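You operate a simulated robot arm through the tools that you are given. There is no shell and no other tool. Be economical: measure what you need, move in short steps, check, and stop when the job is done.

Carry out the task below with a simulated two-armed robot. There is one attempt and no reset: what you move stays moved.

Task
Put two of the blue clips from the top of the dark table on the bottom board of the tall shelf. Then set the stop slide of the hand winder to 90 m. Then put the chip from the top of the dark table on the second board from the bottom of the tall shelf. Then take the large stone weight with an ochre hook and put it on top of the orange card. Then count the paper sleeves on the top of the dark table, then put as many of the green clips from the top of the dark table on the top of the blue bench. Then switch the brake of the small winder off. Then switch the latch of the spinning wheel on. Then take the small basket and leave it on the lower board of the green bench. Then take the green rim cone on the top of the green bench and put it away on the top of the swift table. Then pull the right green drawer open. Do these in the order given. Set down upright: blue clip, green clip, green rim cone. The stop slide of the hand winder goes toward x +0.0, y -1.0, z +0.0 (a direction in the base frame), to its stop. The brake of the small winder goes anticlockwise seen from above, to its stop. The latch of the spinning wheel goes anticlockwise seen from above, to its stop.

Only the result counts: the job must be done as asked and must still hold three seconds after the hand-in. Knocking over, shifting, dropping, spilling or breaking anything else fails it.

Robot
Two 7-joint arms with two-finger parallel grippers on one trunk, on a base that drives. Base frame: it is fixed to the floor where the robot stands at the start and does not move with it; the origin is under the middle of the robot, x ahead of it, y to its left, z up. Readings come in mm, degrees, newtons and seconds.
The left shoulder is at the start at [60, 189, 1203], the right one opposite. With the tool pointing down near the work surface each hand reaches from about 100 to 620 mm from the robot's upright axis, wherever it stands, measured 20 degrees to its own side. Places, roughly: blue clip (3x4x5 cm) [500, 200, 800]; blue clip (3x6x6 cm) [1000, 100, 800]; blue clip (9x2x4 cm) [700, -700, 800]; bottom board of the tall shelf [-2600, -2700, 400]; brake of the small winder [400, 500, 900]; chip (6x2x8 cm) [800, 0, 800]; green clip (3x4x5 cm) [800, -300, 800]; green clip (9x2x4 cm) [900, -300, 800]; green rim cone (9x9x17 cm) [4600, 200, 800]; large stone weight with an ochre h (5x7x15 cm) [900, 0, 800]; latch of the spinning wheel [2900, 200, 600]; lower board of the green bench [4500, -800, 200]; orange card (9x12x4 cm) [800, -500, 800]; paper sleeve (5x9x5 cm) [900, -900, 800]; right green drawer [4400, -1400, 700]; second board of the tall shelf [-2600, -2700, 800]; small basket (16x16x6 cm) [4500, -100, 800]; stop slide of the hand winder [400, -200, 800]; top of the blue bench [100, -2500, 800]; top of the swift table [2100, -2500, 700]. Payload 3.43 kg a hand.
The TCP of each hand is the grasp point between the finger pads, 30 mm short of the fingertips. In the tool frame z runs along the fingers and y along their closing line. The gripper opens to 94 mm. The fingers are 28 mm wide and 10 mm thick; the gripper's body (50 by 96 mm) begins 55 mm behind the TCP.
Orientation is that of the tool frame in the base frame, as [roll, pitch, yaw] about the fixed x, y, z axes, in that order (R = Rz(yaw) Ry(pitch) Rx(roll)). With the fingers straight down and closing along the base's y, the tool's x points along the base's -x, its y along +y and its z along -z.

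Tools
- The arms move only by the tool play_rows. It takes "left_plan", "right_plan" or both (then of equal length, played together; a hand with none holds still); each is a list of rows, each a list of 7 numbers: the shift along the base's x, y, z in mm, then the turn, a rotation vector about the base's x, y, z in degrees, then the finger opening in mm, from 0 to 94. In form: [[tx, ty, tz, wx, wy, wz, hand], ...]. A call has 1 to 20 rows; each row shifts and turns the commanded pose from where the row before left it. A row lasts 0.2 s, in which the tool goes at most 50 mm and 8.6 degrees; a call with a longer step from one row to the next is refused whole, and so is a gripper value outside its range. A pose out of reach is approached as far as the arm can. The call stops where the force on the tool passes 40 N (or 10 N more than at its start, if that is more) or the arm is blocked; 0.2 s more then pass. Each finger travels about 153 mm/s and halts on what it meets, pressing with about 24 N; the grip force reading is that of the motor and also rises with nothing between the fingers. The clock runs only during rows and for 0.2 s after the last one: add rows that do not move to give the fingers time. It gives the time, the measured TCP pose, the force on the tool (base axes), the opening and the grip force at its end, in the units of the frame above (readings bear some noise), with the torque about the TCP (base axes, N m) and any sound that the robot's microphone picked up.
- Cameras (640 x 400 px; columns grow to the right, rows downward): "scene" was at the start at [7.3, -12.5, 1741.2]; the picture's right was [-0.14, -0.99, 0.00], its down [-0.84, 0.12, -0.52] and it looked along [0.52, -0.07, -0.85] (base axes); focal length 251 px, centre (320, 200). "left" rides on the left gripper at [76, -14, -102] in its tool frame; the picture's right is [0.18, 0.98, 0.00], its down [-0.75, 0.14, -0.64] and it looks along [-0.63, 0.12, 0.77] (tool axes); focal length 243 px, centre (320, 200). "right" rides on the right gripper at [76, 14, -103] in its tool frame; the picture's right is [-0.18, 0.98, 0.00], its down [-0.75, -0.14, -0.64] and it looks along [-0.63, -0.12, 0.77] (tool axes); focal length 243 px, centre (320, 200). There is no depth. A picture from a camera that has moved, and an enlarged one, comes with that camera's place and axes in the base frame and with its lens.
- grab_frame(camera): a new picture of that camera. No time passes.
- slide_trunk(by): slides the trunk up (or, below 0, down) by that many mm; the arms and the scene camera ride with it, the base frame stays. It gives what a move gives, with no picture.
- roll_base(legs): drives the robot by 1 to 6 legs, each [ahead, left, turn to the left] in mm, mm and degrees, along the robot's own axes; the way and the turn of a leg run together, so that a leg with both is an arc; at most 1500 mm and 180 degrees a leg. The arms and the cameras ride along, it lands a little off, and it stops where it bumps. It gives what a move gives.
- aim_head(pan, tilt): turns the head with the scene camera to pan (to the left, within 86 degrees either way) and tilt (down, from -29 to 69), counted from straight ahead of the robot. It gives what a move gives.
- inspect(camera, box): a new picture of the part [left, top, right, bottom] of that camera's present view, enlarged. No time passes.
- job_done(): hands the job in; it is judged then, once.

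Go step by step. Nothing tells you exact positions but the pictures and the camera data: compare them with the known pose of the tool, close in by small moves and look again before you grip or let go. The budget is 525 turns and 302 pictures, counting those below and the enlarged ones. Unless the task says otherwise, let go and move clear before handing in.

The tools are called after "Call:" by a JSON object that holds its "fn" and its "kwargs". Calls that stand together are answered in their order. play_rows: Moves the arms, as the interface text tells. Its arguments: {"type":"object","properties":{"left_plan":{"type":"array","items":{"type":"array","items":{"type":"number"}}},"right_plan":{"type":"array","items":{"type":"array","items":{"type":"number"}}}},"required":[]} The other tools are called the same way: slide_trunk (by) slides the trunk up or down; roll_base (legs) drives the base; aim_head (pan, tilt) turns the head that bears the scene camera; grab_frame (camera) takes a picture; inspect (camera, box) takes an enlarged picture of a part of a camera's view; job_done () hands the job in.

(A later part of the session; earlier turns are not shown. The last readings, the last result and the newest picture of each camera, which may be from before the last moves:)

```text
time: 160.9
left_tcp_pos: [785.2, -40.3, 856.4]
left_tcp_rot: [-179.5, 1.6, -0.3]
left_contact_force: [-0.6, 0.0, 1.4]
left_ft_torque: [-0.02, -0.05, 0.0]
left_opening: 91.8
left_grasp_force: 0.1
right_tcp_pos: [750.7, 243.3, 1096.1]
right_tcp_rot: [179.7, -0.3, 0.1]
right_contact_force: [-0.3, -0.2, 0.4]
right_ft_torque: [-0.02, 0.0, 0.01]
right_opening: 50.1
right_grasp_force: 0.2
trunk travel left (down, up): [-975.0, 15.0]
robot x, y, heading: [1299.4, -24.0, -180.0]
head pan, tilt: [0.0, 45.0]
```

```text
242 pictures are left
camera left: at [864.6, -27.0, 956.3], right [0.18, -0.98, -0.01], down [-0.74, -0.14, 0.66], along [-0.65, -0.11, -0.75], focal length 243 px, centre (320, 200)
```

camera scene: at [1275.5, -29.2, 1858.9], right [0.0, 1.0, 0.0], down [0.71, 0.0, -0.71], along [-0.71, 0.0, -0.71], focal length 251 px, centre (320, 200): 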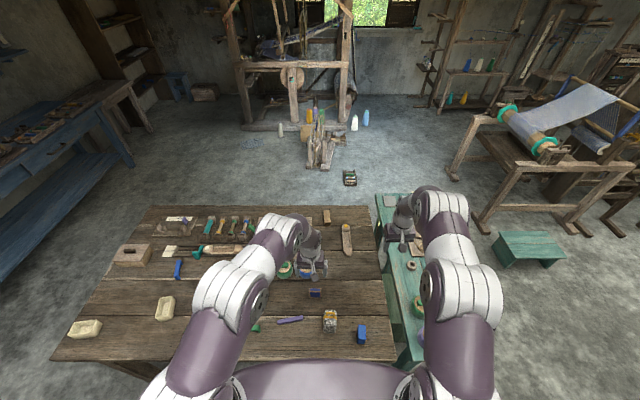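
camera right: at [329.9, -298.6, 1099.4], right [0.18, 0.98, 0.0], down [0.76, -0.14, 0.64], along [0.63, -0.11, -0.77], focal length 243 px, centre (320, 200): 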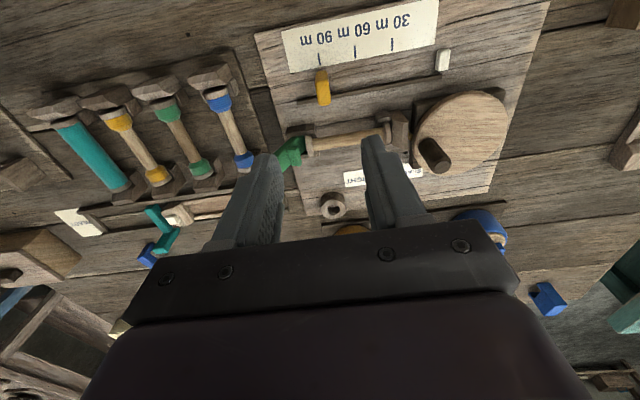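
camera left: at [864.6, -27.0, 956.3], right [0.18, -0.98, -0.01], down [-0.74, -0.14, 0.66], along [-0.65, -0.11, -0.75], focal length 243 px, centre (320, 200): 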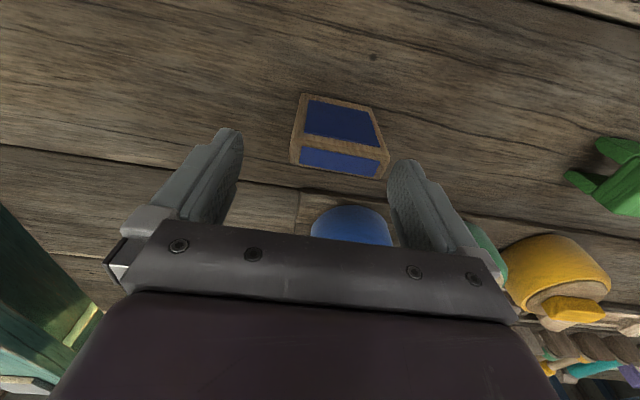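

The hand lags the command a bit; I wait a moment and re-read.

Call:
{"fn": "play_rows", "kwargs": {"left_plan": [[0, 0, 0, 0, 0, 0, 92], [0, 0, 0, 0, 0, 0, 92]]}}

```text
time: 161.7
left_tcp_pos: [780.9, -38.7, 859.0]
left_tcp_rot: [-179.2, 2.1, -0.3]
left_contact_force: [-0.7, -0.7, -0.6]
left_ft_torque: [-0.04, -0.01, 0.01]
left_opening: 92.2
left_grasp_force: 0.0
right_tcp_pos: [751.1, 242.7, 1095.7]
right_tcp_rot: [179.9, -0.3, 0.1]
right_contact_force: [-0.5, -0.1, 0.0]
right_ft_torque: [-0.01, -0.01, -0.04]
right_opening: 49.9
right_grasp_force: 0.1
trunk travel left (down, up): [-975.0, 15.0]
robot x, y, heading: [1297.9, -22.8, -180.0]
head pan, tilt: [0.0, 45.0]
stopped in row 2 (left hand): the arm was blocked; the commanded pose is now the measured one
```

Call:
{"fn": "grab_frame", "kwargs": {"camera": "scene"}}

```text
241 pictures are left
camera scene: at [1276.3, -28.9, 1858.9], right [0.0, 1.0, 0.0], down [0.71, 0.0, -0.71], along [-0.71, 0.0, -0.71], focal length 251 px, centre (320, 200)
```

scene: 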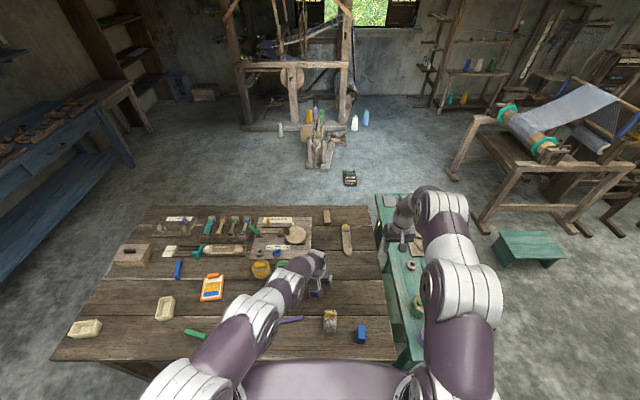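

The forearm seems blocked; I raise the hand again and look at the surroundings.

Call:
{"fn": "play_rows", "kwargs": {"left_plan": [[0, 0, 20, 0, 0, 0, 92], [0, 0, 30, 0, 0, 0, 92], [0, 0, 40, 0, 0, 0, 92], [0, 0, 40, 0, 0, 0, 92], [0, 0, 0, 0, 0, 0, 92]]}}

Call:
{"fn": "inspect", "kwargs": {"camera": "scene", "box": [140, 200, 460, 400]}}

```text
time: 162.9
left_tcp_pos: [780.9, -37.8, 988.3]
left_tcp_rot: [-179.3, 2.1, -0.2]
left_contact_force: [-0.2, -0.6, -0.2]
left_ft_torque: [-0.01, 0.0, 0.02]
left_opening: 91.9
left_grasp_force: 0.2
right_tcp_pos: [749.9, 243.6, 1097.2]
right_tcp_rot: [179.8, -0.2, 0.1]
right_contact_force: [0.1, 0.3, 0.0]
right_ft_torque: [-0.03, -0.01, 0.0]
right_opening: 49.8
right_grasp_force: 0.1
trunk travel left (down, up): [-975.0, 15.0]
robot x, y, heading: [1297.4, -26.4, -179.9]
head pan, tilt: [0.0, 45.0]
```

```text
2.00 times, centred on (300, 300) of scene
camera zoom: at [1275.9, -28.9, 1858.9], right [0.0, 1.0, 0.0], down [0.71, 0.0, -0.71], along [-0.71, 0.0, -0.71], focal length 501 px, centre (360, 0)
```

zoom: 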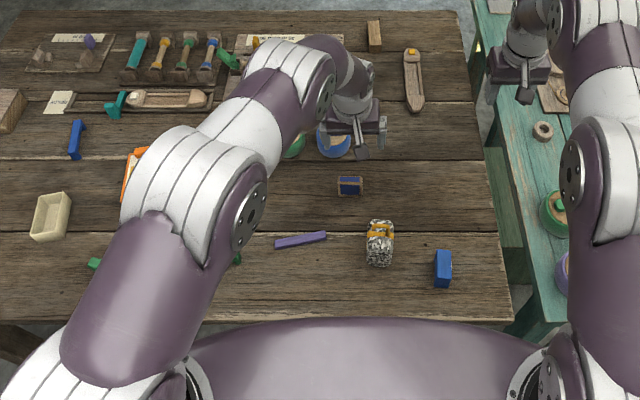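

I raise the hand, restore the trunk height, and shift the base so the chip is on the left arm's own side.

Call:
{"fn": "play_rows", "kwargs": {"left_plan": [[10, -20, 45, 0, -2.1, 0, 92], [10, -20, 45, 0, 0, 0, 92], [0, -20, 10, 0, 0, 0, 92], [0, 0, 0, 0, 0, 0, 92]]}}

Call:
{"fn": "roll_base", "kwargs": {"legs": [[0, -130, 0]]}}

Call:
{"fn": "slide_trunk", "kwargs": {"by": -100}}

Call:
{"fn": "grab_frame", "kwargs": {"camera": "left"}}

```text
refused: row 1 steps farther than a row can; nothing moved
```

```text
time: 164.1
left_tcp_pos: [781.3, 90.6, 987.7]
left_tcp_rot: [-179.1, 2.0, -0.3]
left_contact_force: [0.0, 0.4, 0.5]
left_ft_torque: [0.03, -0.02, 0.0]
left_opening: 92.0
left_grasp_force: 0.0
right_tcp_pos: [750.5, 371.9, 1096.0]
right_tcp_rot: [179.9, -0.3, 0.1]
right_contact_force: [-0.3, -0.1, -0.4]
right_ft_torque: [0.01, 0.03, 0.0]
right_opening: 50.1
right_grasp_force: 0.1
trunk travel left (down, up): [-975.0, 15.0]
robot x, y, heading: [1299.5, 103.8, -179.9]
head pan, tilt: [0.0, 45.0]
```

```text
time: 165.5
left_tcp_pos: [781.3, 91.8, 889.1]
left_tcp_rot: [-179.3, 1.9, -0.3]
left_contact_force: [-1.0, -0.3, -1.5]
left_ft_torque: [0.01, 0.03, 0.02]
left_opening: 91.9
left_grasp_force: 0.1
right_tcp_pos: [751.7, 374.3, 996.7]
right_tcp_rot: [179.8, -0.4, 0.1]
right_contact_force: [-0.3, -0.5, 0.6]
right_ft_torque: [0.0, 0.03, 0.03]
right_opening: 49.9
right_grasp_force: 0.0
trunk travel left (down, up): [-875.0, 115.0]
robot x, y, heading: [1300.5, 103.1, -180.1]
head pan, tilt: [0.0, 45.0]
```

```text
239 pictures are left
camera left: at [861.4, 105.2, 988.6], right [0.18, -0.98, -0.02], down [-0.73, -0.15, 0.67], along [-0.66, -0.11, -0.75], focal length 243 px, centre (320, 200)
```

left: 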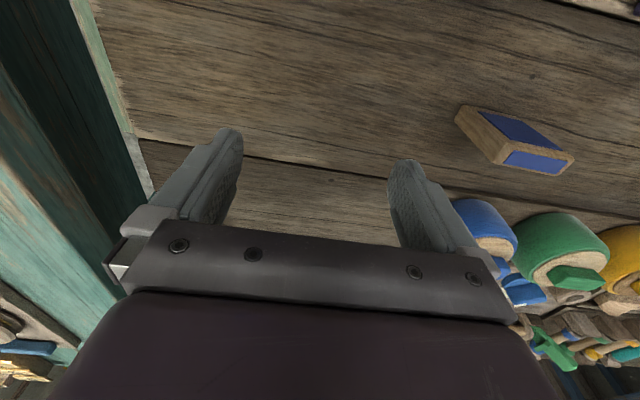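

Call:
{"fn": "play_rows", "kwargs": {"left_plan": [[0, 0, 45, -0.7, -1.9, 0, 92], [7, -20, 30, 0, 0, 0, 92], [7, -40, 0, 0, 0, 0, 92], [7, -40, 0, 0, 0, 0, 92], [0, -38, 0, 0, 0, 0, 92], [0, 0, 0, 0, 0, 0, 92]]}}

Call:
{"fn": "grab_frame", "kwargs": {"camera": "left"}}

```text
time: 166.9
left_tcp_pos: [802.8, -47.3, 963.3]
left_tcp_rot: [-179.9, 0.1, -0.2]
left_contact_force: [0.5, -0.6, -0.3]
left_ft_torque: [0.04, -0.01, 0.01]
left_opening: 92.1
left_grasp_force: 0.1
right_tcp_pos: [750.0, 375.0, 995.4]
right_tcp_rot: [179.8, -0.2, 0.0]
right_contact_force: [0.5, -0.2, -0.6]
right_ft_torque: [-0.01, 0.04, 0.01]
right_opening: 50.0
right_grasp_force: 0.1
trunk travel left (down, up): [-875.0, 115.0]
robot x, y, heading: [1298.5, 104.7, -180.2]
head pan, tilt: [0.0, 45.0]
```

```text
238 pictures are left
camera left: at [878.6, -32.2, 1067.1], right [0.18, -0.98, 0.0], down [-0.75, -0.14, 0.64], along [-0.63, -0.12, -0.77], focal length 243 px, centre (320, 200)
```

left: 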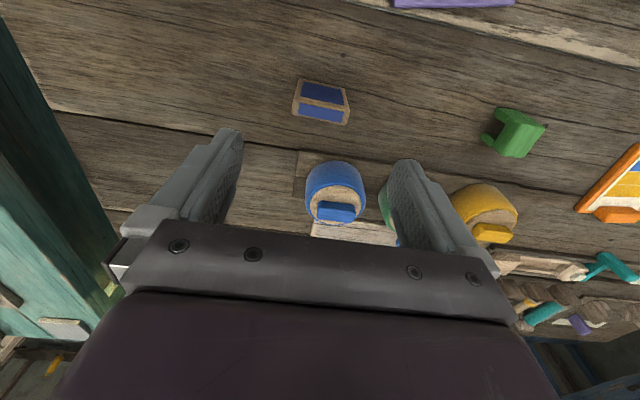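

Call:
{"fn": "play_rows", "kwargs": {"left_plan": [[1, 0, -40, 0, 0, 0, 92], [0, 0, -40, 0, 0, 0, 92], [0, 0, -30, 0, 0, 0, 92], [0, 0, -15, 0, 0, 0, 92], [0, 0, 0, 0, 0, 0, 92]]}}

Call:
{"fn": "grab_frame", "kwargs": {"camera": "left"}}

```text
time: 168.1
left_tcp_pos: [804.7, -44.9, 838.0]
left_tcp_rot: [179.9, 0.1, -0.2]
left_contact_force: [0.5, 0.5, 0.7]
left_ft_torque: [0.02, 0.02, 0.02]
left_opening: 91.7
left_grasp_force: 0.0
right_tcp_pos: [751.6, 372.8, 996.3]
right_tcp_rot: [179.8, -0.4, 0.1]
right_contact_force: [0.1, -0.1, 0.2]
right_ft_torque: [-0.02, 0.0, 0.0]
right_opening: 49.8
right_grasp_force: 0.1
trunk travel left (down, up): [-875.0, 115.0]
robot x, y, heading: [1297.9, 106.9, -180.1]
head pan, tilt: [0.0, 45.0]
```

```text
237 pictures are left
camera left: at [880.5, -31.3, 941.3], right [0.18, -0.98, 0.0], down [-0.75, -0.14, 0.64], along [-0.63, -0.12, -0.77], focal length 243 px, centre (320, 200)
```

left: 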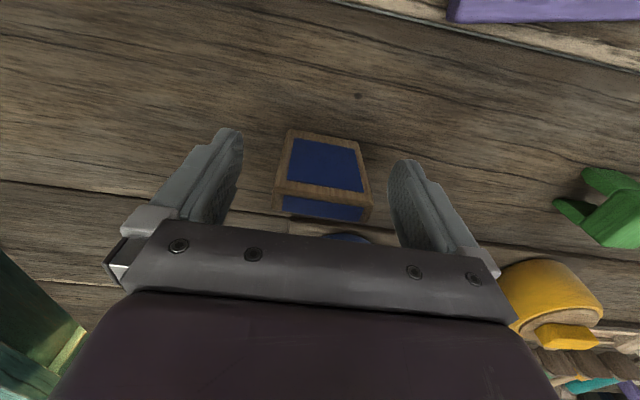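

Call:
{"fn": "play_rows", "kwargs": {"left_plan": [[0, 0, 0, 0, 0, 0, 45], [0, 0, 0, 0, 0, 0, 45], [0, 0, 0, 0, 0, 0, 45], [0, 0, 10, 0, 0, 0, 45], [0, 0, 40, 0, 0, 0, 45], [0, 0, 45, 0, 0, 0, 45], [0, 0, 45, 0, 0, 0, 45], [0, -10, 40, 0, 0, 0, 45], [0, 0, 0, 0, 0, 0, 45]]}}

Call:
{"fn": "grab_frame", "kwargs": {"camera": "left"}}

Call:
{"fn": "grab_frame", "kwargs": {"camera": "scene"}}

```text
time: 170.1
left_tcp_pos: [802.9, -56.6, 1016.2]
left_tcp_rot: [-180.0, 0.0, -0.2]
left_contact_force: [-0.2, 0.0, -0.2]
left_ft_torque: [0.04, -0.01, 0.03]
left_opening: 55.2
left_grasp_force: 24.1
right_tcp_pos: [750.0, 373.4, 995.4]
right_tcp_rot: [179.8, -0.2, 0.1]
right_contact_force: [0.0, -0.6, 0.1]
right_ft_torque: [0.01, -0.01, 0.0]
right_opening: 50.0
right_grasp_force: 0.1
trunk travel left (down, up): [-875.0, 115.0]
robot x, y, heading: [1298.0, 104.6, -180.1]
head pan, tilt: [0.0, 45.0]
```

```text
236 pictures are left
camera left: at [878.6, -42.9, 1119.8], right [0.18, -0.98, 0.0], down [-0.75, -0.14, 0.64], along [-0.63, -0.12, -0.77], focal length 243 px, centre (320, 200)
```

left: 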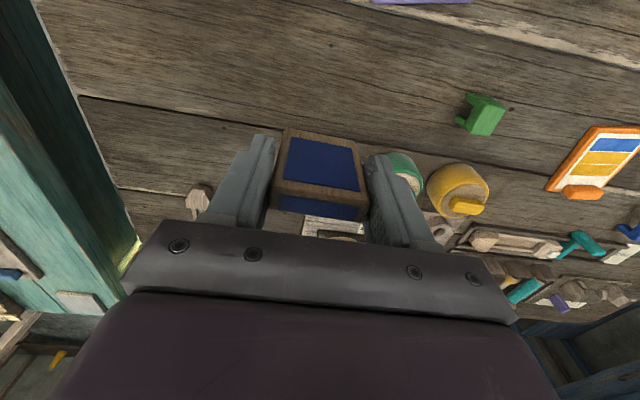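

```text
235 pictures are left
camera scene: at [1275.6, 101.4, 1758.9], right [0.0, 1.0, 0.0], down [0.71, 0.0, -0.71], along [-0.71, 0.0, -0.71], focal length 251 px, centre (320, 200)
```

scene: 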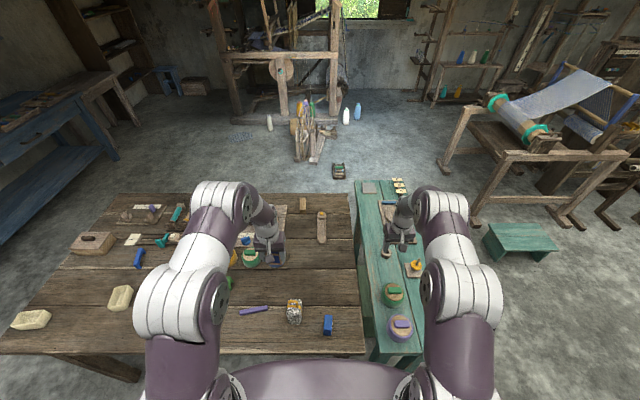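

Chip in hand. I drive back around to the tall shelf.

Call:
{"fn": "roll_base", "kwargs": {"legs": [[-250, 0, 0], [0, 850, 0], [0, 850, 0], [1500, 0, 0], [1500, 100, 0]]}}

Call:
{"fn": "aim_head", "kwargs": {"pan": 0, "tilt": 30}}

Call:
{"fn": "grab_frame", "kwargs": {"camera": "scene"}}

```text
refused: leg 5 is longer than a leg can be; nothing moved
```

```text
time: 170.8
left_tcp_pos: [802.0, -56.4, 1016.6]
left_tcp_rot: [180.0, 0.1, -0.2]
left_contact_force: [0.0, 0.1, -0.1]
left_ft_torque: [-0.02, 0.01, -0.05]
left_opening: 55.2
left_grasp_force: 24.0
right_tcp_pos: [750.4, 374.2, 996.1]
right_tcp_rot: [179.9, -0.4, 0.1]
right_contact_force: [-0.1, -0.2, -0.5]
right_ft_torque: [0.01, 0.03, -0.02]
right_opening: 50.0
right_grasp_force: 0.0
trunk travel left (down, up): [-875.0, 115.0]
robot x, y, heading: [1296.9, 102.7, -179.9]
head pan, tilt: [0.0, 30.0]
```

```text
234 pictures are left
camera scene: at [1267.1, 101.4, 1781.5], right [0.0, 1.0, 0.0], down [0.5, 0.0, -0.87], along [-0.87, 0.0, -0.5], focal length 251 px, centre (320, 200)
```

scene: 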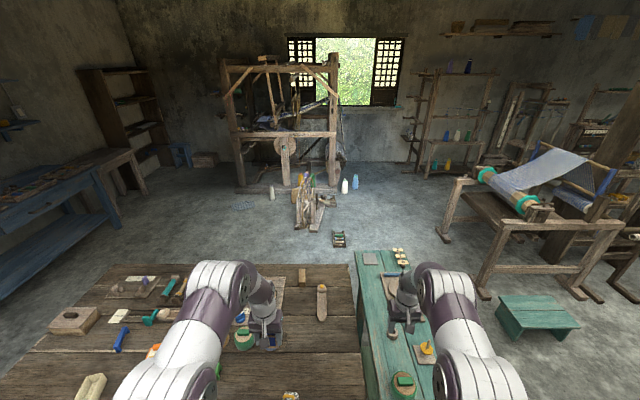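

Call:
{"fn": "roll_base", "kwargs": {"legs": [[-300, 0, 0], [0, 850, 0], [0, 850, 0], [1500, 0, 0], [1400, 50, 0]]}}

Call:
{"fn": "grab_frame", "kwargs": {"camera": "scene"}}

```text
time: 194.7
left_tcp_pos: [-1799.3, -1771.0, 1016.1]
left_tcp_rot: [179.9, 0.1, -1.2]
left_contact_force: [-0.2, 0.7, 0.5]
left_ft_torque: [0.0, 0.01, -0.01]
left_opening: 55.2
left_grasp_force: 23.7
right_tcp_pos: [-1843.2, -1339.3, 996.0]
right_tcp_rot: [179.7, -0.3, -0.9]
right_contact_force: [-0.7, 0.2, 0.3]
right_ft_torque: [0.0, -0.02, 0.01]
right_opening: 49.9
right_grasp_force: 0.0
trunk travel left (down, up): [-875.0, 115.0]
robot x, y, heading: [-1303.3, -1617.5, 179.1]
head pan, tilt: [0.0, 30.0]
```

```text
233 pictures are left
camera scene: at [-1331.6, -1620.5, 1781.6], right [0.02, 1.0, 0.0], down [0.5, -0.01, -0.87], along [-0.87, 0.01, -0.5], focal length 251 px, centre (320, 200)
```

scene: 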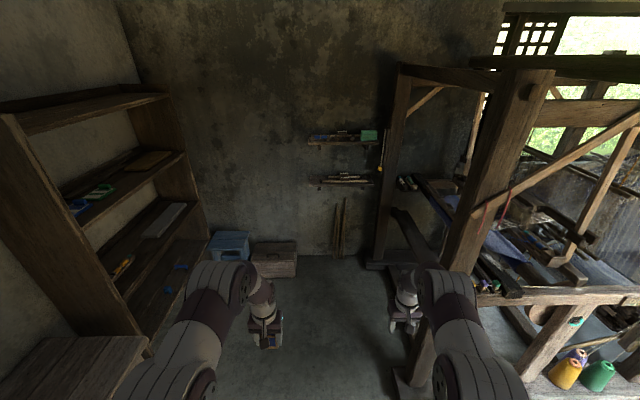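

Call:
{"fn": "roll_base", "kwargs": {"legs": [[1290, 150, 0], [0, 0, 90.9]]}}

Call:
{"fn": "grab_frame", "kwargs": {"camera": "scene"}}

```text
time: 200.5
left_tcp_pos: [-3036.3, -1889.8, 1017.3]
left_tcp_rot: [179.9, 0.0, -1.3]
left_contact_force: [-0.2, -0.5, -1.5]
left_ft_torque: [0.0, 0.03, 0.04]
left_opening: 55.0
left_grasp_force: 24.3
right_tcp_pos: [-3068.6, -1459.2, 987.2]
right_tcp_rot: [179.7, -1.8, -1.1]
right_contact_force: [-0.6, -0.6, 0.4]
right_ft_torque: [0.0, 0.01, 0.01]
right_opening: 49.9
right_grasp_force: 0.0
trunk travel left (down, up): [-875.0, 115.0]
robot x, y, heading: [-2538.8, -1740.9, 179.0]
head pan, tilt: [0.0, 30.0]
stopped in leg 1: the robot was blocked; the commanded pose is now the measured one
```

```text
232 pictures are left
camera scene: at [-2568.0, -1740.7, 1781.7], right [0.02, 1.0, 0.0], down [0.5, -0.01, -0.87], along [-0.87, 0.02, -0.5], focal length 251 px, centre (320, 200)
```

scene: 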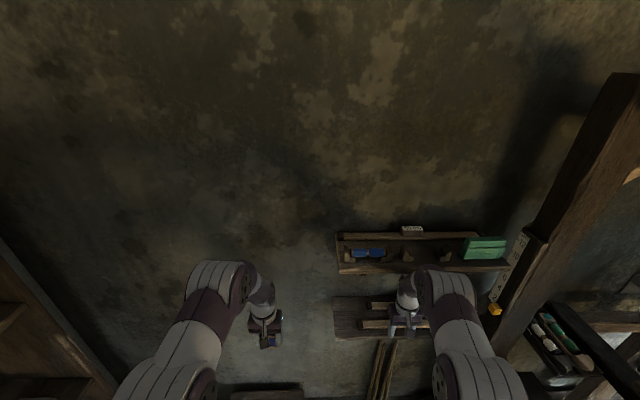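

The right hand touched the small wall shelf. I back off and check that nothing there shifted.

Call:
{"fn": "roll_base", "kwargs": {"legs": [[-150, 0, 0]]}}

Call:
{"fn": "inspect", "kwargs": {"camera": "scene", "box": [300, 200, 560, 380]}}

```text
time: 201.9
left_tcp_pos: [-2888.0, -1892.8, 1016.5]
left_tcp_rot: [179.9, 0.0, -1.4]
left_contact_force: [0.1, 0.7, -0.4]
left_ft_torque: [0.0, -0.01, -0.02]
left_opening: 55.1
left_grasp_force: 24.1
right_tcp_pos: [-2921.8, -1462.4, 986.1]
right_tcp_rot: [179.6, -1.8, -1.2]
right_contact_force: [-0.9, 0.4, -0.2]
right_ft_torque: [0.02, -0.01, 0.01]
right_opening: 49.8
right_grasp_force: 0.1
trunk travel left (down, up): [-875.0, 115.0]
robot x, y, heading: [-2384.3, -1740.5, 178.9]
head pan, tilt: [0.0, 30.0]
```

```text
2.22 times, centred on (430, 290) of scene
camera zoom: at [-2421.5, -1743.3, 1781.4], right [0.02, 1.0, 0.0], down [0.5, -0.01, -0.86], along [-0.86, 0.02, -0.5], focal length 557 px, centre (76, 0)
```

zoom: 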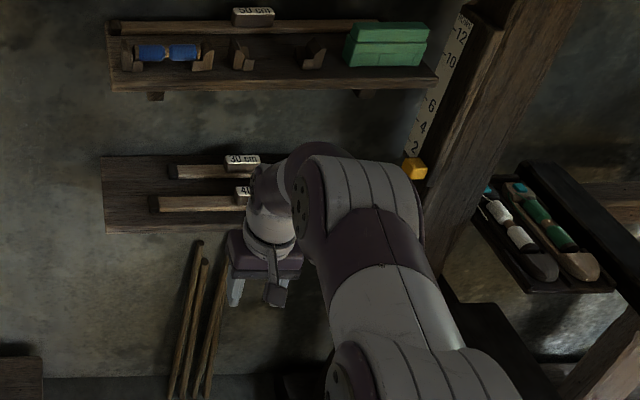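

Nothing appears displaced. I turn to face the tall shelf and sidestep.

Call:
{"fn": "roll_base", "kwargs": {"legs": [[0, 0, 91], [0, -215, 0]]}}

Call:
{"fn": "aim_head", "kwargs": {"pan": 0, "tilt": 40}}

Call:
{"fn": "grab_frame", "kwargs": {"camera": "scene"}}

```text
time: 207.4
left_tcp_pos: [-2440.8, -2239.1, 1016.1]
left_tcp_rot: [-179.9, 0.2, 89.8]
left_contact_force: [0.0, 0.0, -0.6]
left_ft_torque: [0.0, -0.02, 0.01]
left_opening: 54.9
left_grasp_force: 24.2
right_tcp_pos: [-2869.5, -2280.1, 987.9]
right_tcp_rot: [179.6, -1.8, 90.2]
right_contact_force: [0.4, -1.1, 0.9]
right_ft_torque: [0.02, -0.02, -0.01]
right_opening: 50.1
right_grasp_force: 0.1
trunk travel left (down, up): [-875.0, 115.0]
robot x, y, heading: [-2602.6, -1742.4, -90.3]
head pan, tilt: [0.0, 30.0]
```

```text
time: 208.2
left_tcp_pos: [-2441.6, -2237.1, 1016.9]
left_tcp_rot: [-179.9, 0.2, 89.9]
left_contact_force: [0.1, 0.0, 0.4]
left_ft_torque: [-0.01, 0.0, 0.02]
left_opening: 55.1
left_grasp_force: 23.8
right_tcp_pos: [-2871.2, -2279.9, 987.6]
right_tcp_rot: [179.5, -1.7, 90.2]
right_contact_force: [0.2, 0.0, 0.5]
right_ft_torque: [0.02, 0.01, -0.01]
right_opening: 50.1
right_grasp_force: 0.1
trunk travel left (down, up): [-875.0, 115.0]
robot x, y, heading: [-2603.2, -1742.2, -89.8]
head pan, tilt: [0.0, 40.0]
```

```text
230 pictures are left
camera scene: at [-2604.0, -1769.7, 1766.3], right [-1.0, 0.0, 0.0], down [0.0, 0.64, -0.77], along [0.0, -0.77, -0.64], focal length 251 px, centre (320, 200)
```

scene: 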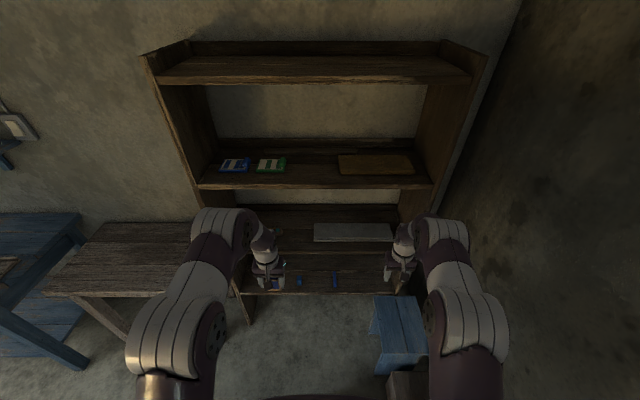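

I lower the trunk 150 mm, extend the left hand and pull the right hand back out of the way.

Call:
{"fn": "slide_trunk", "kwargs": {"by": -130}}

Call:
{"fn": "play_rows", "kwargs": {"left_plan": [[-5, -20, 5, 0, 0, 0, 45], [-5, -20, 5, 0, 0, 0, 45], [-5, -20, 0, 0, 0, 0, 45], [-5, -20, 0, 0, 0, 0, 45], [-4, -20, 0, 0, 0, 0, 45], [0, 0, 0, 0, 0, 0, 45]], "right_plan": [[0, 40, 25, 0, 0, 0, 50], [0, 40, 25, 0, 0, 0, 50], [0, 40, 25, 0, 0, 0, 50], [0, 40, 25, 0, 0, 0, 50], [0, 40, 25, 0, 0, 0, 50], [0, 0, 0, 0, 0, 0, 50]]}}

Call:
{"fn": "grab_frame", "kwargs": {"camera": "scene"}}

```text
time: 209.7
left_tcp_pos: [-2440.4, -2238.3, 886.0]
left_tcp_rot: [-179.9, 0.1, 89.7]
left_contact_force: [-0.5, -0.3, -0.5]
left_ft_torque: [-0.01, 0.01, 0.04]
left_opening: 55.3
left_grasp_force: 23.8
right_tcp_pos: [-2869.7, -2278.8, 857.6]
right_tcp_rot: [179.5, -1.6, 90.0]
right_contact_force: [0.1, 0.2, 0.1]
right_ft_torque: [0.05, 0.0, 0.01]
right_opening: 49.8
right_grasp_force: 0.1
trunk travel left (down, up): [-745.0, 245.0]
robot x, y, heading: [-2600.5, -1742.0, -90.1]
head pan, tilt: [0.0, 40.0]
```

```text
time: 211.1
left_tcp_pos: [-2465.7, -2338.2, 895.3]
left_tcp_rot: [180.0, 0.0, 89.8]
left_contact_force: [-1.0, -0.4, -0.4]
left_ft_torque: [0.03, 0.02, -0.04]
left_opening: 55.3
left_grasp_force: 23.6
right_tcp_pos: [-2870.3, -2079.7, 982.0]
right_tcp_rot: [179.7, -1.7, 90.1]
right_contact_force: [0.6, -0.2, -0.7]
right_ft_torque: [0.04, 0.0, 0.0]
right_opening: 50.0
right_grasp_force: 0.1
trunk travel left (down, up): [-745.0, 245.0]
robot x, y, heading: [-2603.0, -1742.7, -89.8]
head pan, tilt: [0.0, 40.0]
```

```text
229 pictures are left
camera scene: at [-2602.9, -1770.6, 1636.2], right [-1.0, 0.0, 0.0], down [0.0, 0.64, -0.77], along [0.0, -0.77, -0.64], focal length 251 px, centre (320, 200)
```

scene: 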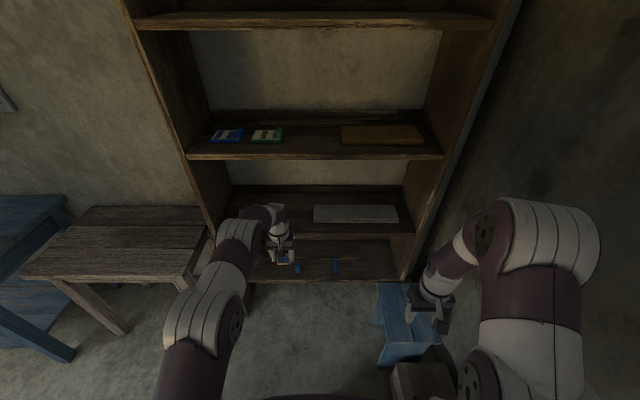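

Call:
{"fn": "roll_base", "kwargs": {"legs": [[160, 0, 0]]}}

Call:
{"fn": "grab_frame", "kwargs": {"camera": "left"}}

Call:
{"fn": "grab_frame", "kwargs": {"camera": "scene"}}

```text
time: 212.6
left_tcp_pos: [-2466.1, -2495.9, 895.5]
left_tcp_rot: [180.0, 0.1, 89.8]
left_contact_force: [-0.4, 0.2, -0.2]
left_ft_torque: [0.02, -0.01, -0.02]
left_opening: 55.0
left_grasp_force: 23.8
right_tcp_pos: [-2868.9, -2238.9, 982.9]
right_tcp_rot: [179.6, -1.6, 90.0]
right_contact_force: [-0.2, 0.4, 0.3]
right_ft_torque: [-0.02, 0.01, 0.03]
right_opening: 49.9
right_grasp_force: 0.1
trunk travel left (down, up): [-745.0, 245.0]
robot x, y, heading: [-2603.0, -1900.5, -90.0]
head pan, tilt: [0.0, 40.0]
```

```text
228 pictures are left
camera left: at [-2478.3, -2419.6, 999.5], right [0.98, 0.18, 0.0], down [0.14, -0.75, 0.64], along [0.12, -0.63, -0.77], focal length 243 px, centre (320, 200)
```

left: 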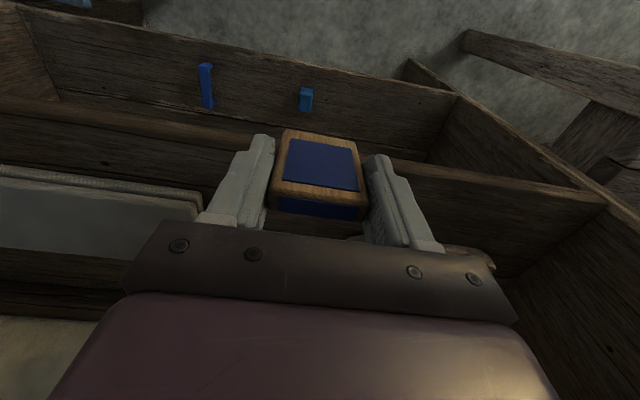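

```text
227 pictures are left
camera scene: at [-2602.5, -1928.2, 1636.2], right [-1.0, 0.0, 0.0], down [0.0, 0.64, -0.77], along [0.0, -0.77, -0.64], focal length 251 px, centre (320, 200)
```

scene: 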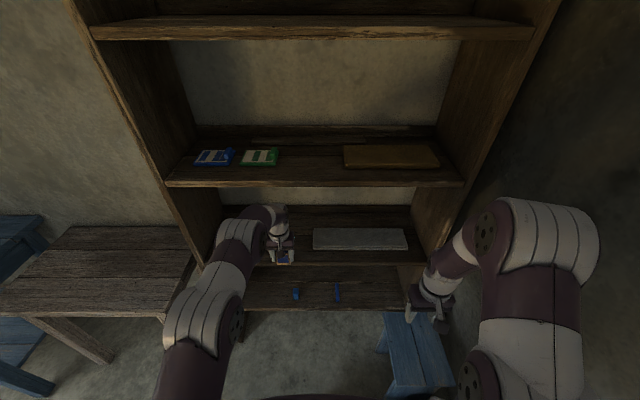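

I shift the hand 18 mm away from the boat-shaped item, drive in 85 mm and lower to contact.

Call:
{"fn": "play_rows", "kwargs": {"left_plan": [[-9, 0, 0, 0, 0, 0, 45], [-9, 0, 0, 0, 0, 0, 45], [0, 0, 0, 0, 0, 0, 45]]}}

Call:
{"fn": "roll_base", "kwargs": {"legs": [[85, 0, 0]]}}

Call:
{"fn": "play_rows", "kwargs": {"left_plan": [[0, 0, -8, 0, 0, 0, 45], [0, 0, -5, 0, 0, 0, 45], [0, 0, 0, 0, 0, 0, 45]]}}

Call:
{"fn": "grab_frame", "kwargs": {"camera": "left"}}

Call:
{"fn": "inspect", "kwargs": {"camera": "scene", "box": [180, 160, 440, 320]}}

```text
time: 213.3
left_tcp_pos: [-2484.0, -2497.1, 895.6]
left_tcp_rot: [179.9, 0.1, 89.7]
left_contact_force: [-0.5, 0.7, 0.3]
left_ft_torque: [-0.02, 0.02, 0.04]
left_opening: 55.1
left_grasp_force: 24.1
right_tcp_pos: [-2868.1, -2239.2, 983.2]
right_tcp_rot: [179.6, -1.6, 90.0]
right_contact_force: [-0.2, -1.2, 0.5]
right_ft_torque: [0.0, -0.02, 0.01]
right_opening: 50.1
right_grasp_force: 0.1
trunk travel left (down, up): [-745.0, 245.0]
robot x, y, heading: [-2603.5, -1899.8, -90.0]
head pan, tilt: [0.0, 40.0]
```

```text
time: 214.6
left_tcp_pos: [-2481.0, -2575.6, 887.5]
left_tcp_rot: [180.0, -1.1, 89.7]
left_contact_force: [0.4, -1.4, -0.4]
left_ft_torque: [0.02, -0.02, 0.01]
left_opening: 55.0
left_grasp_force: 24.2
right_tcp_pos: [-2868.3, -2325.2, 982.2]
right_tcp_rot: [179.7, -1.7, 90.1]
right_contact_force: [0.1, 0.7, 0.2]
right_ft_torque: [0.0, -0.01, 0.02]
right_opening: 50.1
right_grasp_force: 0.0
trunk travel left (down, up): [-745.0, 245.0]
robot x, y, heading: [-2604.4, -1986.4, -89.7]
head pan, tilt: [0.0, 40.0]
stopped in leg 1: the robot was blocked; the commanded pose is now the measured one
```

```text
time: 215.4
left_tcp_pos: [-2481.3, -2577.4, 874.8]
left_tcp_rot: [179.9, -1.0, 89.8]
left_contact_force: [1.5, 1.1, -0.3]
left_ft_torque: [0.01, -0.02, -0.01]
left_opening: 55.0
left_grasp_force: 24.1
right_tcp_pos: [-2869.1, -2325.1, 982.4]
right_tcp_rot: [179.6, -1.6, 90.1]
right_contact_force: [-0.3, 0.2, -0.2]
right_ft_torque: [-0.02, 0.01, 0.01]
right_opening: 49.9
right_grasp_force: 0.1
trunk travel left (down, up): [-745.0, 245.0]
robot x, y, heading: [-2601.9, -1987.0, -89.9]
head pan, tilt: [0.0, 40.0]
```

```text
226 pictures are left
camera left: at [-2496.1, -2501.5, 979.3], right [0.98, 0.18, 0.01], down [0.14, -0.77, 0.63], along [0.12, -0.62, -0.78], focal length 243 px, centre (320, 200)
```

left: 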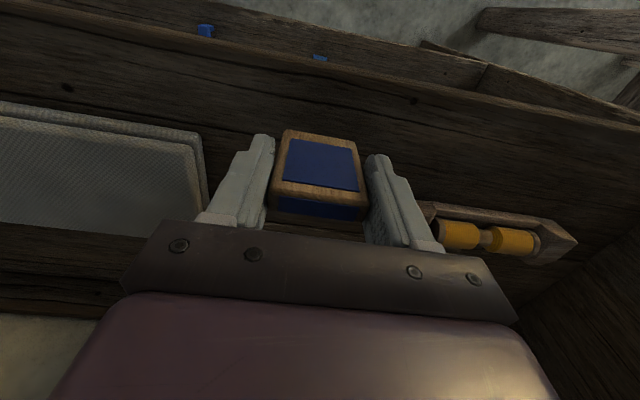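

```text
2.46 times, centred on (310, 240) of scene
camera zoom: at [-2602.4, -2014.6, 1636.2], right [-1.0, 0.0, 0.0], down [0.0, 0.64, -0.77], along [0.0, -0.77, -0.64], focal length 617 px, centre (345, 102)
```

zoom: 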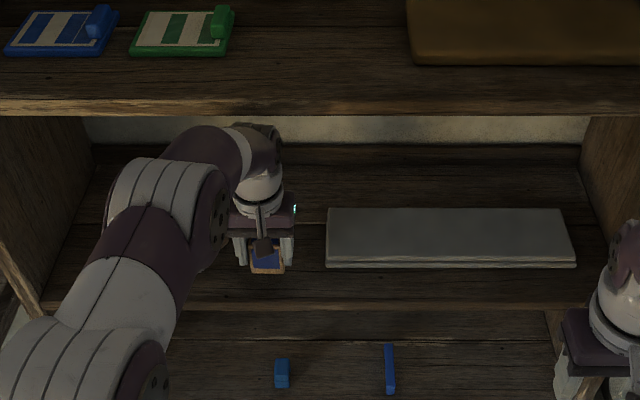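

A wrist part brushed the upper board; it's clear now after lowering. I continue lowering to contact.

Call:
{"fn": "play_rows", "kwargs": {"left_plan": [[0, 0, -4, 0, 0, 0, 45], [0, 0, -4, 0, 0, 0, 45], [0, 0, -4, 0, 0, 0, 45], [0, 0, -4, 0, 0, 0, 45], [0, 0, 0, 0, 0, 0, 45]]}}

```text
time: 216.6
left_tcp_pos: [-2480.5, -2576.3, 858.8]
left_tcp_rot: [180.0, -1.1, 89.8]
left_contact_force: [-0.2, -0.8, 1.9]
left_ft_torque: [-0.06, 0.05, -0.03]
left_opening: 55.0
left_grasp_force: 24.0
right_tcp_pos: [-2869.3, -2324.3, 982.7]
right_tcp_rot: [179.6, -1.7, 90.1]
right_contact_force: [-0.1, 0.7, 0.7]
right_ft_torque: [-0.02, 0.01, 0.01]
right_opening: 50.1
right_grasp_force: 0.0
trunk travel left (down, up): [-745.0, 245.0]
robot x, y, heading: [-2601.3, -1985.3, -90.0]
head pan, tilt: [0.0, 40.0]
```

Call:
{"fn": "play_rows", "kwargs": {"left_plan": [[0, 0, -3, 0, 0, 0, 45], [0, 0, -3, 0, 0, 0, 45], [0, 0, 0, 0, 0, 0, 45]]}}

```text
time: 217.4
left_tcp_pos: [-2482.7, -2576.8, 856.3]
left_tcp_rot: [179.9, -0.6, 89.8]
left_contact_force: [1.3, -3.6, 19.5]
left_ft_torque: [-0.39, 0.03, 0.0]
left_opening: 55.3
left_grasp_force: 24.2
right_tcp_pos: [-2868.3, -2324.3, 983.4]
right_tcp_rot: [179.6, -1.6, 90.1]
right_contact_force: [0.0, 0.3, 0.1]
right_ft_torque: [-0.03, 0.02, 0.02]
right_opening: 50.1
right_grasp_force: 0.0
trunk travel left (down, up): [-745.0, 245.0]
robot x, y, heading: [-2605.0, -1989.2, -89.9]
head pan, tilt: [0.0, 40.0]
```

Call:
{"fn": "play_rows", "kwargs": {"left_plan": [[0, 0, 1, 0, 0, 0, 60], [0, 0, 0, 0, 0, 0, 70], [0, 0, 0, 0, 0, 0, 70]]}}

Call:
{"fn": "grab_frame", "kwargs": {"camera": "left"}}

```text
time: 218.2
left_tcp_pos: [-2481.9, -2576.7, 853.1]
left_tcp_rot: [179.8, -1.0, 89.8]
left_contact_force: [0.2, 0.1, 1.3]
left_ft_torque: [0.02, 0.01, 0.0]
left_opening: 69.9
left_grasp_force: 0.1
right_tcp_pos: [-2868.2, -2325.5, 981.9]
right_tcp_rot: [179.6, -1.6, 90.1]
right_contact_force: [-0.2, -0.2, -0.3]
right_ft_torque: [-0.01, 0.0, 0.02]
right_opening: 50.1
right_grasp_force: 0.2
trunk travel left (down, up): [-745.0, 245.0]
robot x, y, heading: [-2602.1, -1985.8, -89.6]
head pan, tilt: [0.0, 40.0]
```

```text
224 pictures are left
camera left: at [-2495.8, -2501.7, 958.0], right [0.98, 0.18, 0.01], down [0.14, -0.77, 0.63], along [0.12, -0.62, -0.78], focal length 243 px, centre (320, 200)
```

left: 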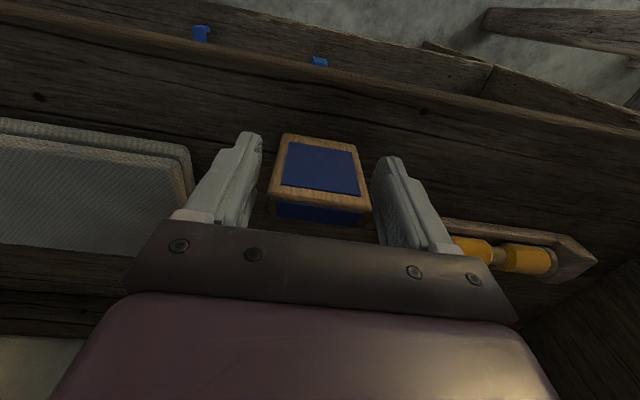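

The chip stands free. I back straight out and check.

Call:
{"fn": "roll_base", "kwargs": {"legs": [[-250, 0, 0]]}}

Call:
{"fn": "slide_trunk", "kwargs": {"by": 130}}

Call:
{"fn": "inspect", "kwargs": {"camera": "scene", "box": [180, 130, 440, 310]}}

```text
time: 220.0
left_tcp_pos: [-2481.3, -2330.8, 854.2]
left_tcp_rot: [179.9, -1.1, 89.7]
left_contact_force: [-0.1, 1.0, -0.7]
left_ft_torque: [0.01, 0.02, 0.0]
left_opening: 69.9
left_grasp_force: 0.0
right_tcp_pos: [-2868.8, -2077.5, 982.9]
right_tcp_rot: [179.6, -1.7, 90.0]
right_contact_force: [-0.6, 0.3, -0.2]
right_ft_torque: [-0.01, 0.0, -0.02]
right_opening: 50.2
right_grasp_force: 0.1
trunk travel left (down, up): [-745.0, 245.0]
robot x, y, heading: [-2604.7, -1741.7, -89.8]
head pan, tilt: [0.0, 40.0]
```

```text
time: 221.6
left_tcp_pos: [-2482.7, -2330.2, 983.7]
left_tcp_rot: [179.9, -0.9, 89.7]
left_contact_force: [0.4, 0.5, 0.6]
left_ft_torque: [0.0, -0.02, 0.0]
left_opening: 70.1
left_grasp_force: 0.2
right_tcp_pos: [-2868.5, -2077.6, 1113.0]
right_tcp_rot: [179.7, -1.7, 90.0]
right_contact_force: [0.1, -0.7, 0.2]
right_ft_torque: [0.01, 0.01, 0.0]
right_opening: 50.1
right_grasp_force: 0.0
trunk travel left (down, up): [-875.0, 115.0]
robot x, y, heading: [-2599.5, -1741.2, -89.9]
head pan, tilt: [0.0, 40.0]
```

```text
2.22 times, centred on (310, 220) of scene
camera zoom: at [-2602.7, -1768.8, 1766.2], right [-1.0, 0.0, 0.0], down [0.0, 0.64, -0.77], along [0.0, -0.77, -0.64], focal length 557 px, centre (342, 156)
```

zoom: 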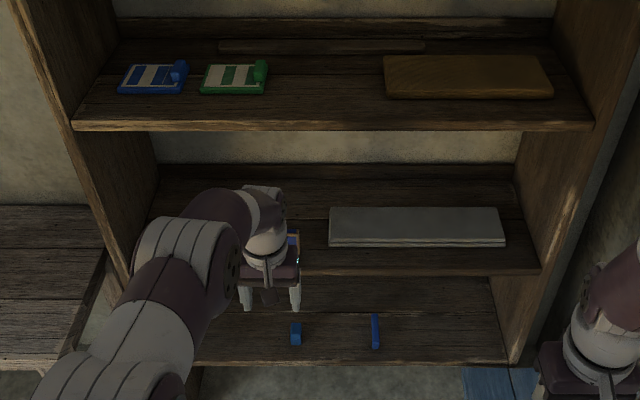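

Chip placed. Now I return to the far side of the dark table for the stone weight.

Call:
{"fn": "roll_base", "kwargs": {"legs": [[0, 0, 90], [1500, 80, 0], [1500, 80, 0], [1150, 0, 0]]}}

Call:
{"fn": "grab_frame", "kwargs": {"camera": "scene"}}

```text
refused: leg 2 is longer than a leg can be; nothing moved
```

```text
222 pictures are left
camera scene: at [-2602.7, -1768.8, 1766.2], right [-1.0, 0.0, 0.0], down [0.0, 0.64, -0.77], along [0.0, -0.77, -0.64], focal length 251 px, centre (320, 200)
```

scene: 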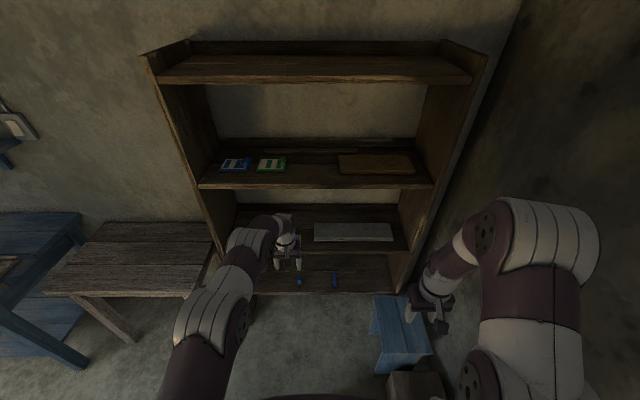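

Call:
{"fn": "roll_base", "kwargs": {"legs": [[0, 0, 90], [1490, 80, 0], [1490, 80, 0], [1180, 0, 0]]}}

Call:
{"fn": "grab_frame", "kwargs": {"camera": "scene"}}

```text
time: 245.4
left_tcp_pos: [2150.2, -1483.6, 983.6]
left_tcp_rot: [179.8, -1.0, 179.5]
left_contact_force: [0.7, 0.0, 0.8]
left_ft_torque: [0.02, 0.01, -0.01]
left_opening: 70.0
left_grasp_force: 0.0
right_tcp_pos: [1895.9, -1868.4, 1112.8]
right_tcp_rot: [179.7, -1.6, 179.9]
right_contact_force: [-0.6, 0.3, 0.0]
right_ft_torque: [0.02, 0.01, 0.04]
right_opening: 49.8
right_grasp_force: 0.1
trunk travel left (down, up): [-875.0, 115.0]
robot x, y, heading: [1555.1, -1600.9, -0.0]
head pan, tilt: [0.0, 40.0]
```

```text
221 pictures are left
camera scene: at [1583.7, -1603.6, 1766.2], right [0.0, -1.0, 0.0], down [-0.64, 0.0, -0.77], along [0.77, 0.0, -0.64], focal length 251 px, centre (320, 200)
```

scene: 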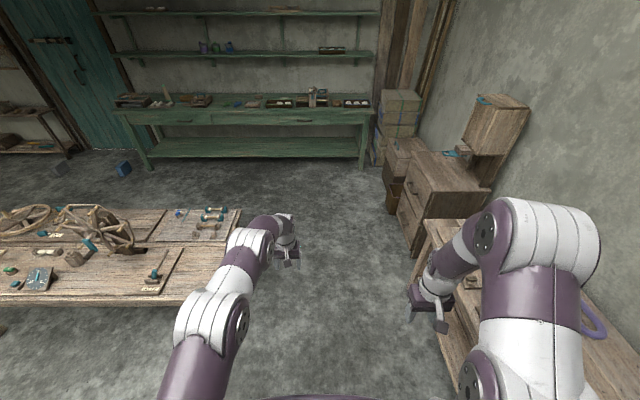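

Call:
{"fn": "slide_trunk", "kwargs": {"by": 100}}

Call:
{"fn": "roll_base", "kwargs": {"legs": [[0, 0, 180], [-80, -850, 0], [0, -850, 0]]}}

Call:
{"fn": "grab_frame", "kwargs": {"camera": "left"}}

Call:
{"fn": "grab_frame", "kwargs": {"camera": "scene"}}

```text
time: 246.7
left_tcp_pos: [2149.5, -1484.1, 1084.0]
left_tcp_rot: [179.9, -1.0, 179.5]
left_contact_force: [0.6, 0.2, -0.2]
left_ft_torque: [0.02, -0.01, -0.02]
left_opening: 70.1
left_grasp_force: 0.0
right_tcp_pos: [1896.4, -1867.6, 1212.4]
right_tcp_rot: [179.6, -1.8, 179.8]
right_contact_force: [-0.1, 0.3, 0.0]
right_ft_torque: [-0.03, -0.01, 0.01]
right_opening: 50.0
right_grasp_force: 0.0
trunk travel left (down, up): [-975.0, 15.0]
robot x, y, heading: [1561.2, -1602.6, 0.0]
head pan, tilt: [0.0, 40.0]
```

```text
time: 262.7
left_tcp_pos: [1050.7, -24.5, 1084.0]
left_tcp_rot: [179.9, -1.0, 0.0]
left_contact_force: [0.2, -0.9, 0.1]
left_ft_torque: [-0.03, -0.01, 0.01]
left_opening: 70.1
left_grasp_force: 0.1
right_tcp_pos: [1300.0, 363.9, 1213.1]
right_tcp_rot: [179.6, -1.7, 0.3]
right_contact_force: [-0.1, -0.2, 1.4]
right_ft_torque: [-0.01, 0.01, 0.0]
right_opening: 50.2
right_grasp_force: 0.1
trunk travel left (down, up): [-975.0, 15.0]
robot x, y, heading: [1641.0, 100.4, -179.7]
head pan, tilt: [0.0, 40.0]
```

```text
220 pictures are left
camera left: at [1125.4, -9.8, 1188.3], right [0.18, -0.98, 0.01], down [-0.77, -0.14, 0.63], along [-0.62, -0.12, -0.78], focal length 243 px, centre (320, 200)
```

left: 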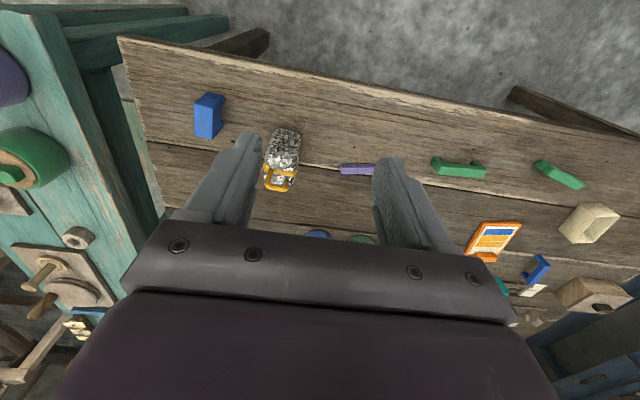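

```text
219 pictures are left
camera scene: at [1614.2, 94.4, 1866.2], right [-0.01, 1.0, 0.0], down [0.64, 0.0, -0.77], along [-0.77, 0.0, -0.64], focal length 251 px, centre (320, 200)
```

scene: 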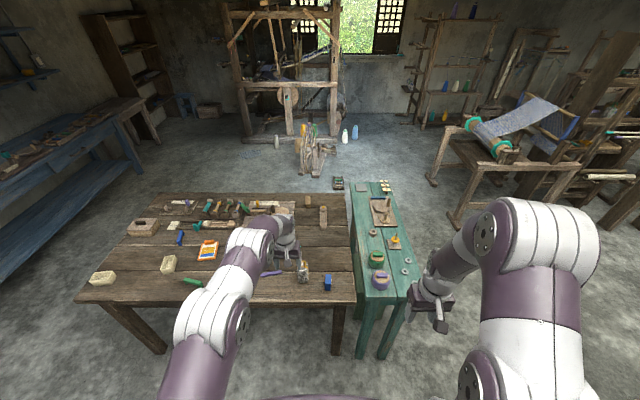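

I drive closer and bring the left hand over the stone at about (928,11).

Call:
{"fn": "roll_base", "kwargs": {"legs": [[230, 0, -0.3]]}}

Call:
{"fn": "slide_trunk", "kwargs": {"by": -60}}

Call:
{"fn": "play_rows", "kwargs": {"left_plan": [[20, 8, 0, 0, 1, 0, 90], [30, 8, 0, 0, 0, 0, 90], [30, 8, 0, 0, 0, 0, 90], [25, 8, 0, 0, 0, 0, 90], [0, 0, 0, 0, 0, 0, 90]]}}

Call:
{"fn": "grab_frame", "kwargs": {"camera": "left"}}

```text
time: 264.4
left_tcp_pos: [822.6, -21.8, 1085.5]
left_tcp_rot: [179.9, -0.9, -0.3]
left_contact_force: [1.1, 0.0, -0.3]
left_ft_torque: [0.03, 0.0, 0.0]
left_opening: 70.0
left_grasp_force: 0.0
right_tcp_pos: [1075.8, 364.6, 1213.0]
right_tcp_rot: [179.7, -1.6, 0.0]
right_contact_force: [-0.5, -0.2, -0.3]
right_ft_torque: [0.0, -0.01, 0.0]
right_opening: 49.9
right_grasp_force: 0.0
trunk travel left (down, up): [-975.0, 15.0]
robot x, y, heading: [1411.2, 99.4, 179.9]
head pan, tilt: [0.0, 40.0]
```

```text
time: 265.4
left_tcp_pos: [821.1, -21.6, 1024.4]
left_tcp_rot: [179.9, -1.1, -0.5]
left_contact_force: [0.2, -0.4, 0.0]
left_ft_torque: [-0.01, 0.02, -0.02]
left_opening: 69.8
left_grasp_force: 0.1
right_tcp_pos: [1074.5, 364.4, 1151.5]
right_tcp_rot: [179.7, -1.6, -0.1]
right_contact_force: [0.1, -0.5, 0.5]
right_ft_torque: [0.01, 0.0, 0.03]
right_opening: 50.0
right_grasp_force: 0.0
trunk travel left (down, up): [-915.0, 75.0]
robot x, y, heading: [1408.0, 97.6, 180.2]
head pan, tilt: [0.0, 40.0]
```

```text
time: 266.6
left_tcp_pos: [924.7, 11.2, 1024.0]
left_tcp_rot: [179.9, 0.0, -0.4]
left_contact_force: [0.1, 0.1, 0.3]
left_ft_torque: [-0.01, 0.0, 0.02]
left_opening: 90.1
left_grasp_force: 0.1
right_tcp_pos: [1072.6, 364.3, 1152.4]
right_tcp_rot: [179.5, -1.6, 0.0]
right_contact_force: [-0.4, -1.3, 0.0]
right_ft_torque: [-0.02, 0.0, 0.01]
right_opening: 50.1
right_grasp_force: 0.1
trunk travel left (down, up): [-915.0, 75.0]
robot x, y, heading: [1410.0, 97.4, 180.0]
head pan, tilt: [0.0, 40.0]
```

```text
218 pictures are left
camera left: at [1001.9, 25.7, 1127.4], right [0.18, -0.98, 0.0], down [-0.75, -0.13, 0.64], along [-0.63, -0.12, -0.77], focal length 243 px, centre (320, 200)
```

left: 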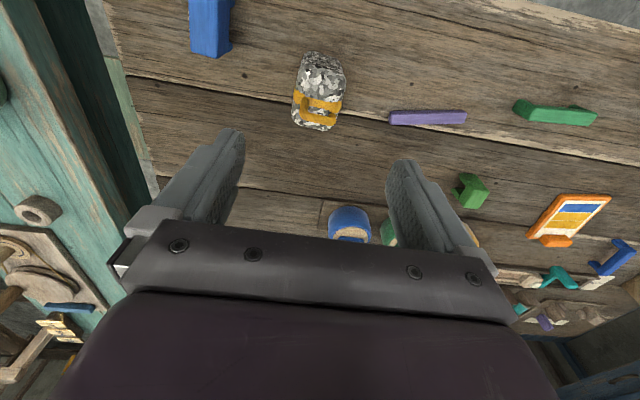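

The stone's body is centred around (920,12), roughly 55 mm wide in y. I descend with the fingers either side, stopping with the palm just above the hook.

Call:
{"fn": "play_rows", "kwargs": {"left_plan": [[-2, 0, -40, 0, 0, 0, 92], [-2, 0, -40, 0, 0, 0, 92], [0, 0, -30, 0, 0, 0, 92], [0, 0, -20, 0, 0, 0, 92], [0, 0, 0, 0, 0, 0, 92]]}}

Call:
{"fn": "grab_frame", "kwargs": {"camera": "left"}}

Call:
{"fn": "inspect", "kwargs": {"camera": "scene", "box": [220, 230, 380, 340]}}

```text
time: 267.8
left_tcp_pos: [922.1, 10.7, 895.0]
left_tcp_rot: [179.9, 0.1, -0.4]
left_contact_force: [-0.1, -0.7, -0.5]
left_ft_torque: [0.0, -0.01, 0.0]
left_opening: 92.2
left_grasp_force: 0.1
right_tcp_pos: [1073.5, 364.8, 1153.1]
right_tcp_rot: [179.5, -1.7, 0.0]
right_contact_force: [-0.1, 0.7, 0.7]
right_ft_torque: [-0.01, -0.01, 0.01]
right_opening: 49.9
right_grasp_force: 0.0
trunk travel left (down, up): [-915.0, 75.0]
robot x, y, heading: [1410.9, 98.2, 180.1]
head pan, tilt: [0.0, 40.0]
```

```text
217 pictures are left
camera left: at [999.1, 25.8, 997.3], right [0.18, -0.98, 0.0], down [-0.75, -0.13, 0.64], along [-0.63, -0.12, -0.77], focal length 243 px, centre (320, 200)
```

left: 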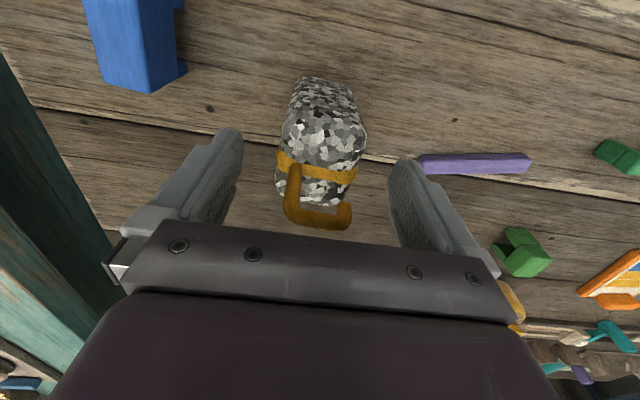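

```text
3.64 times, centred on (300, 285) of scene
camera zoom: at [1385.1, 95.2, 1806.2], right [0.0, 1.0, 0.0], down [0.64, 0.0, -0.77], along [-0.77, 0.0, -0.64], focal length 911 px, centre (393, -109)
```

zoom: 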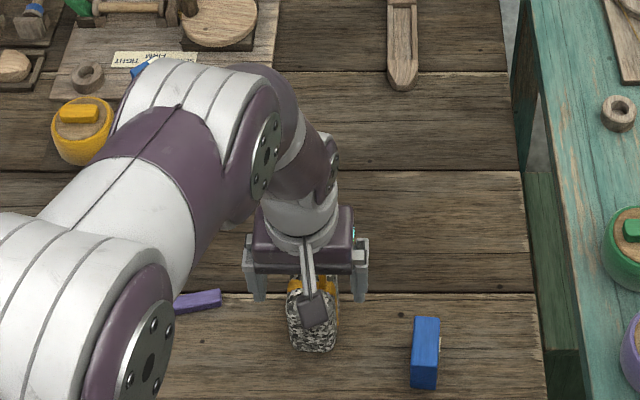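

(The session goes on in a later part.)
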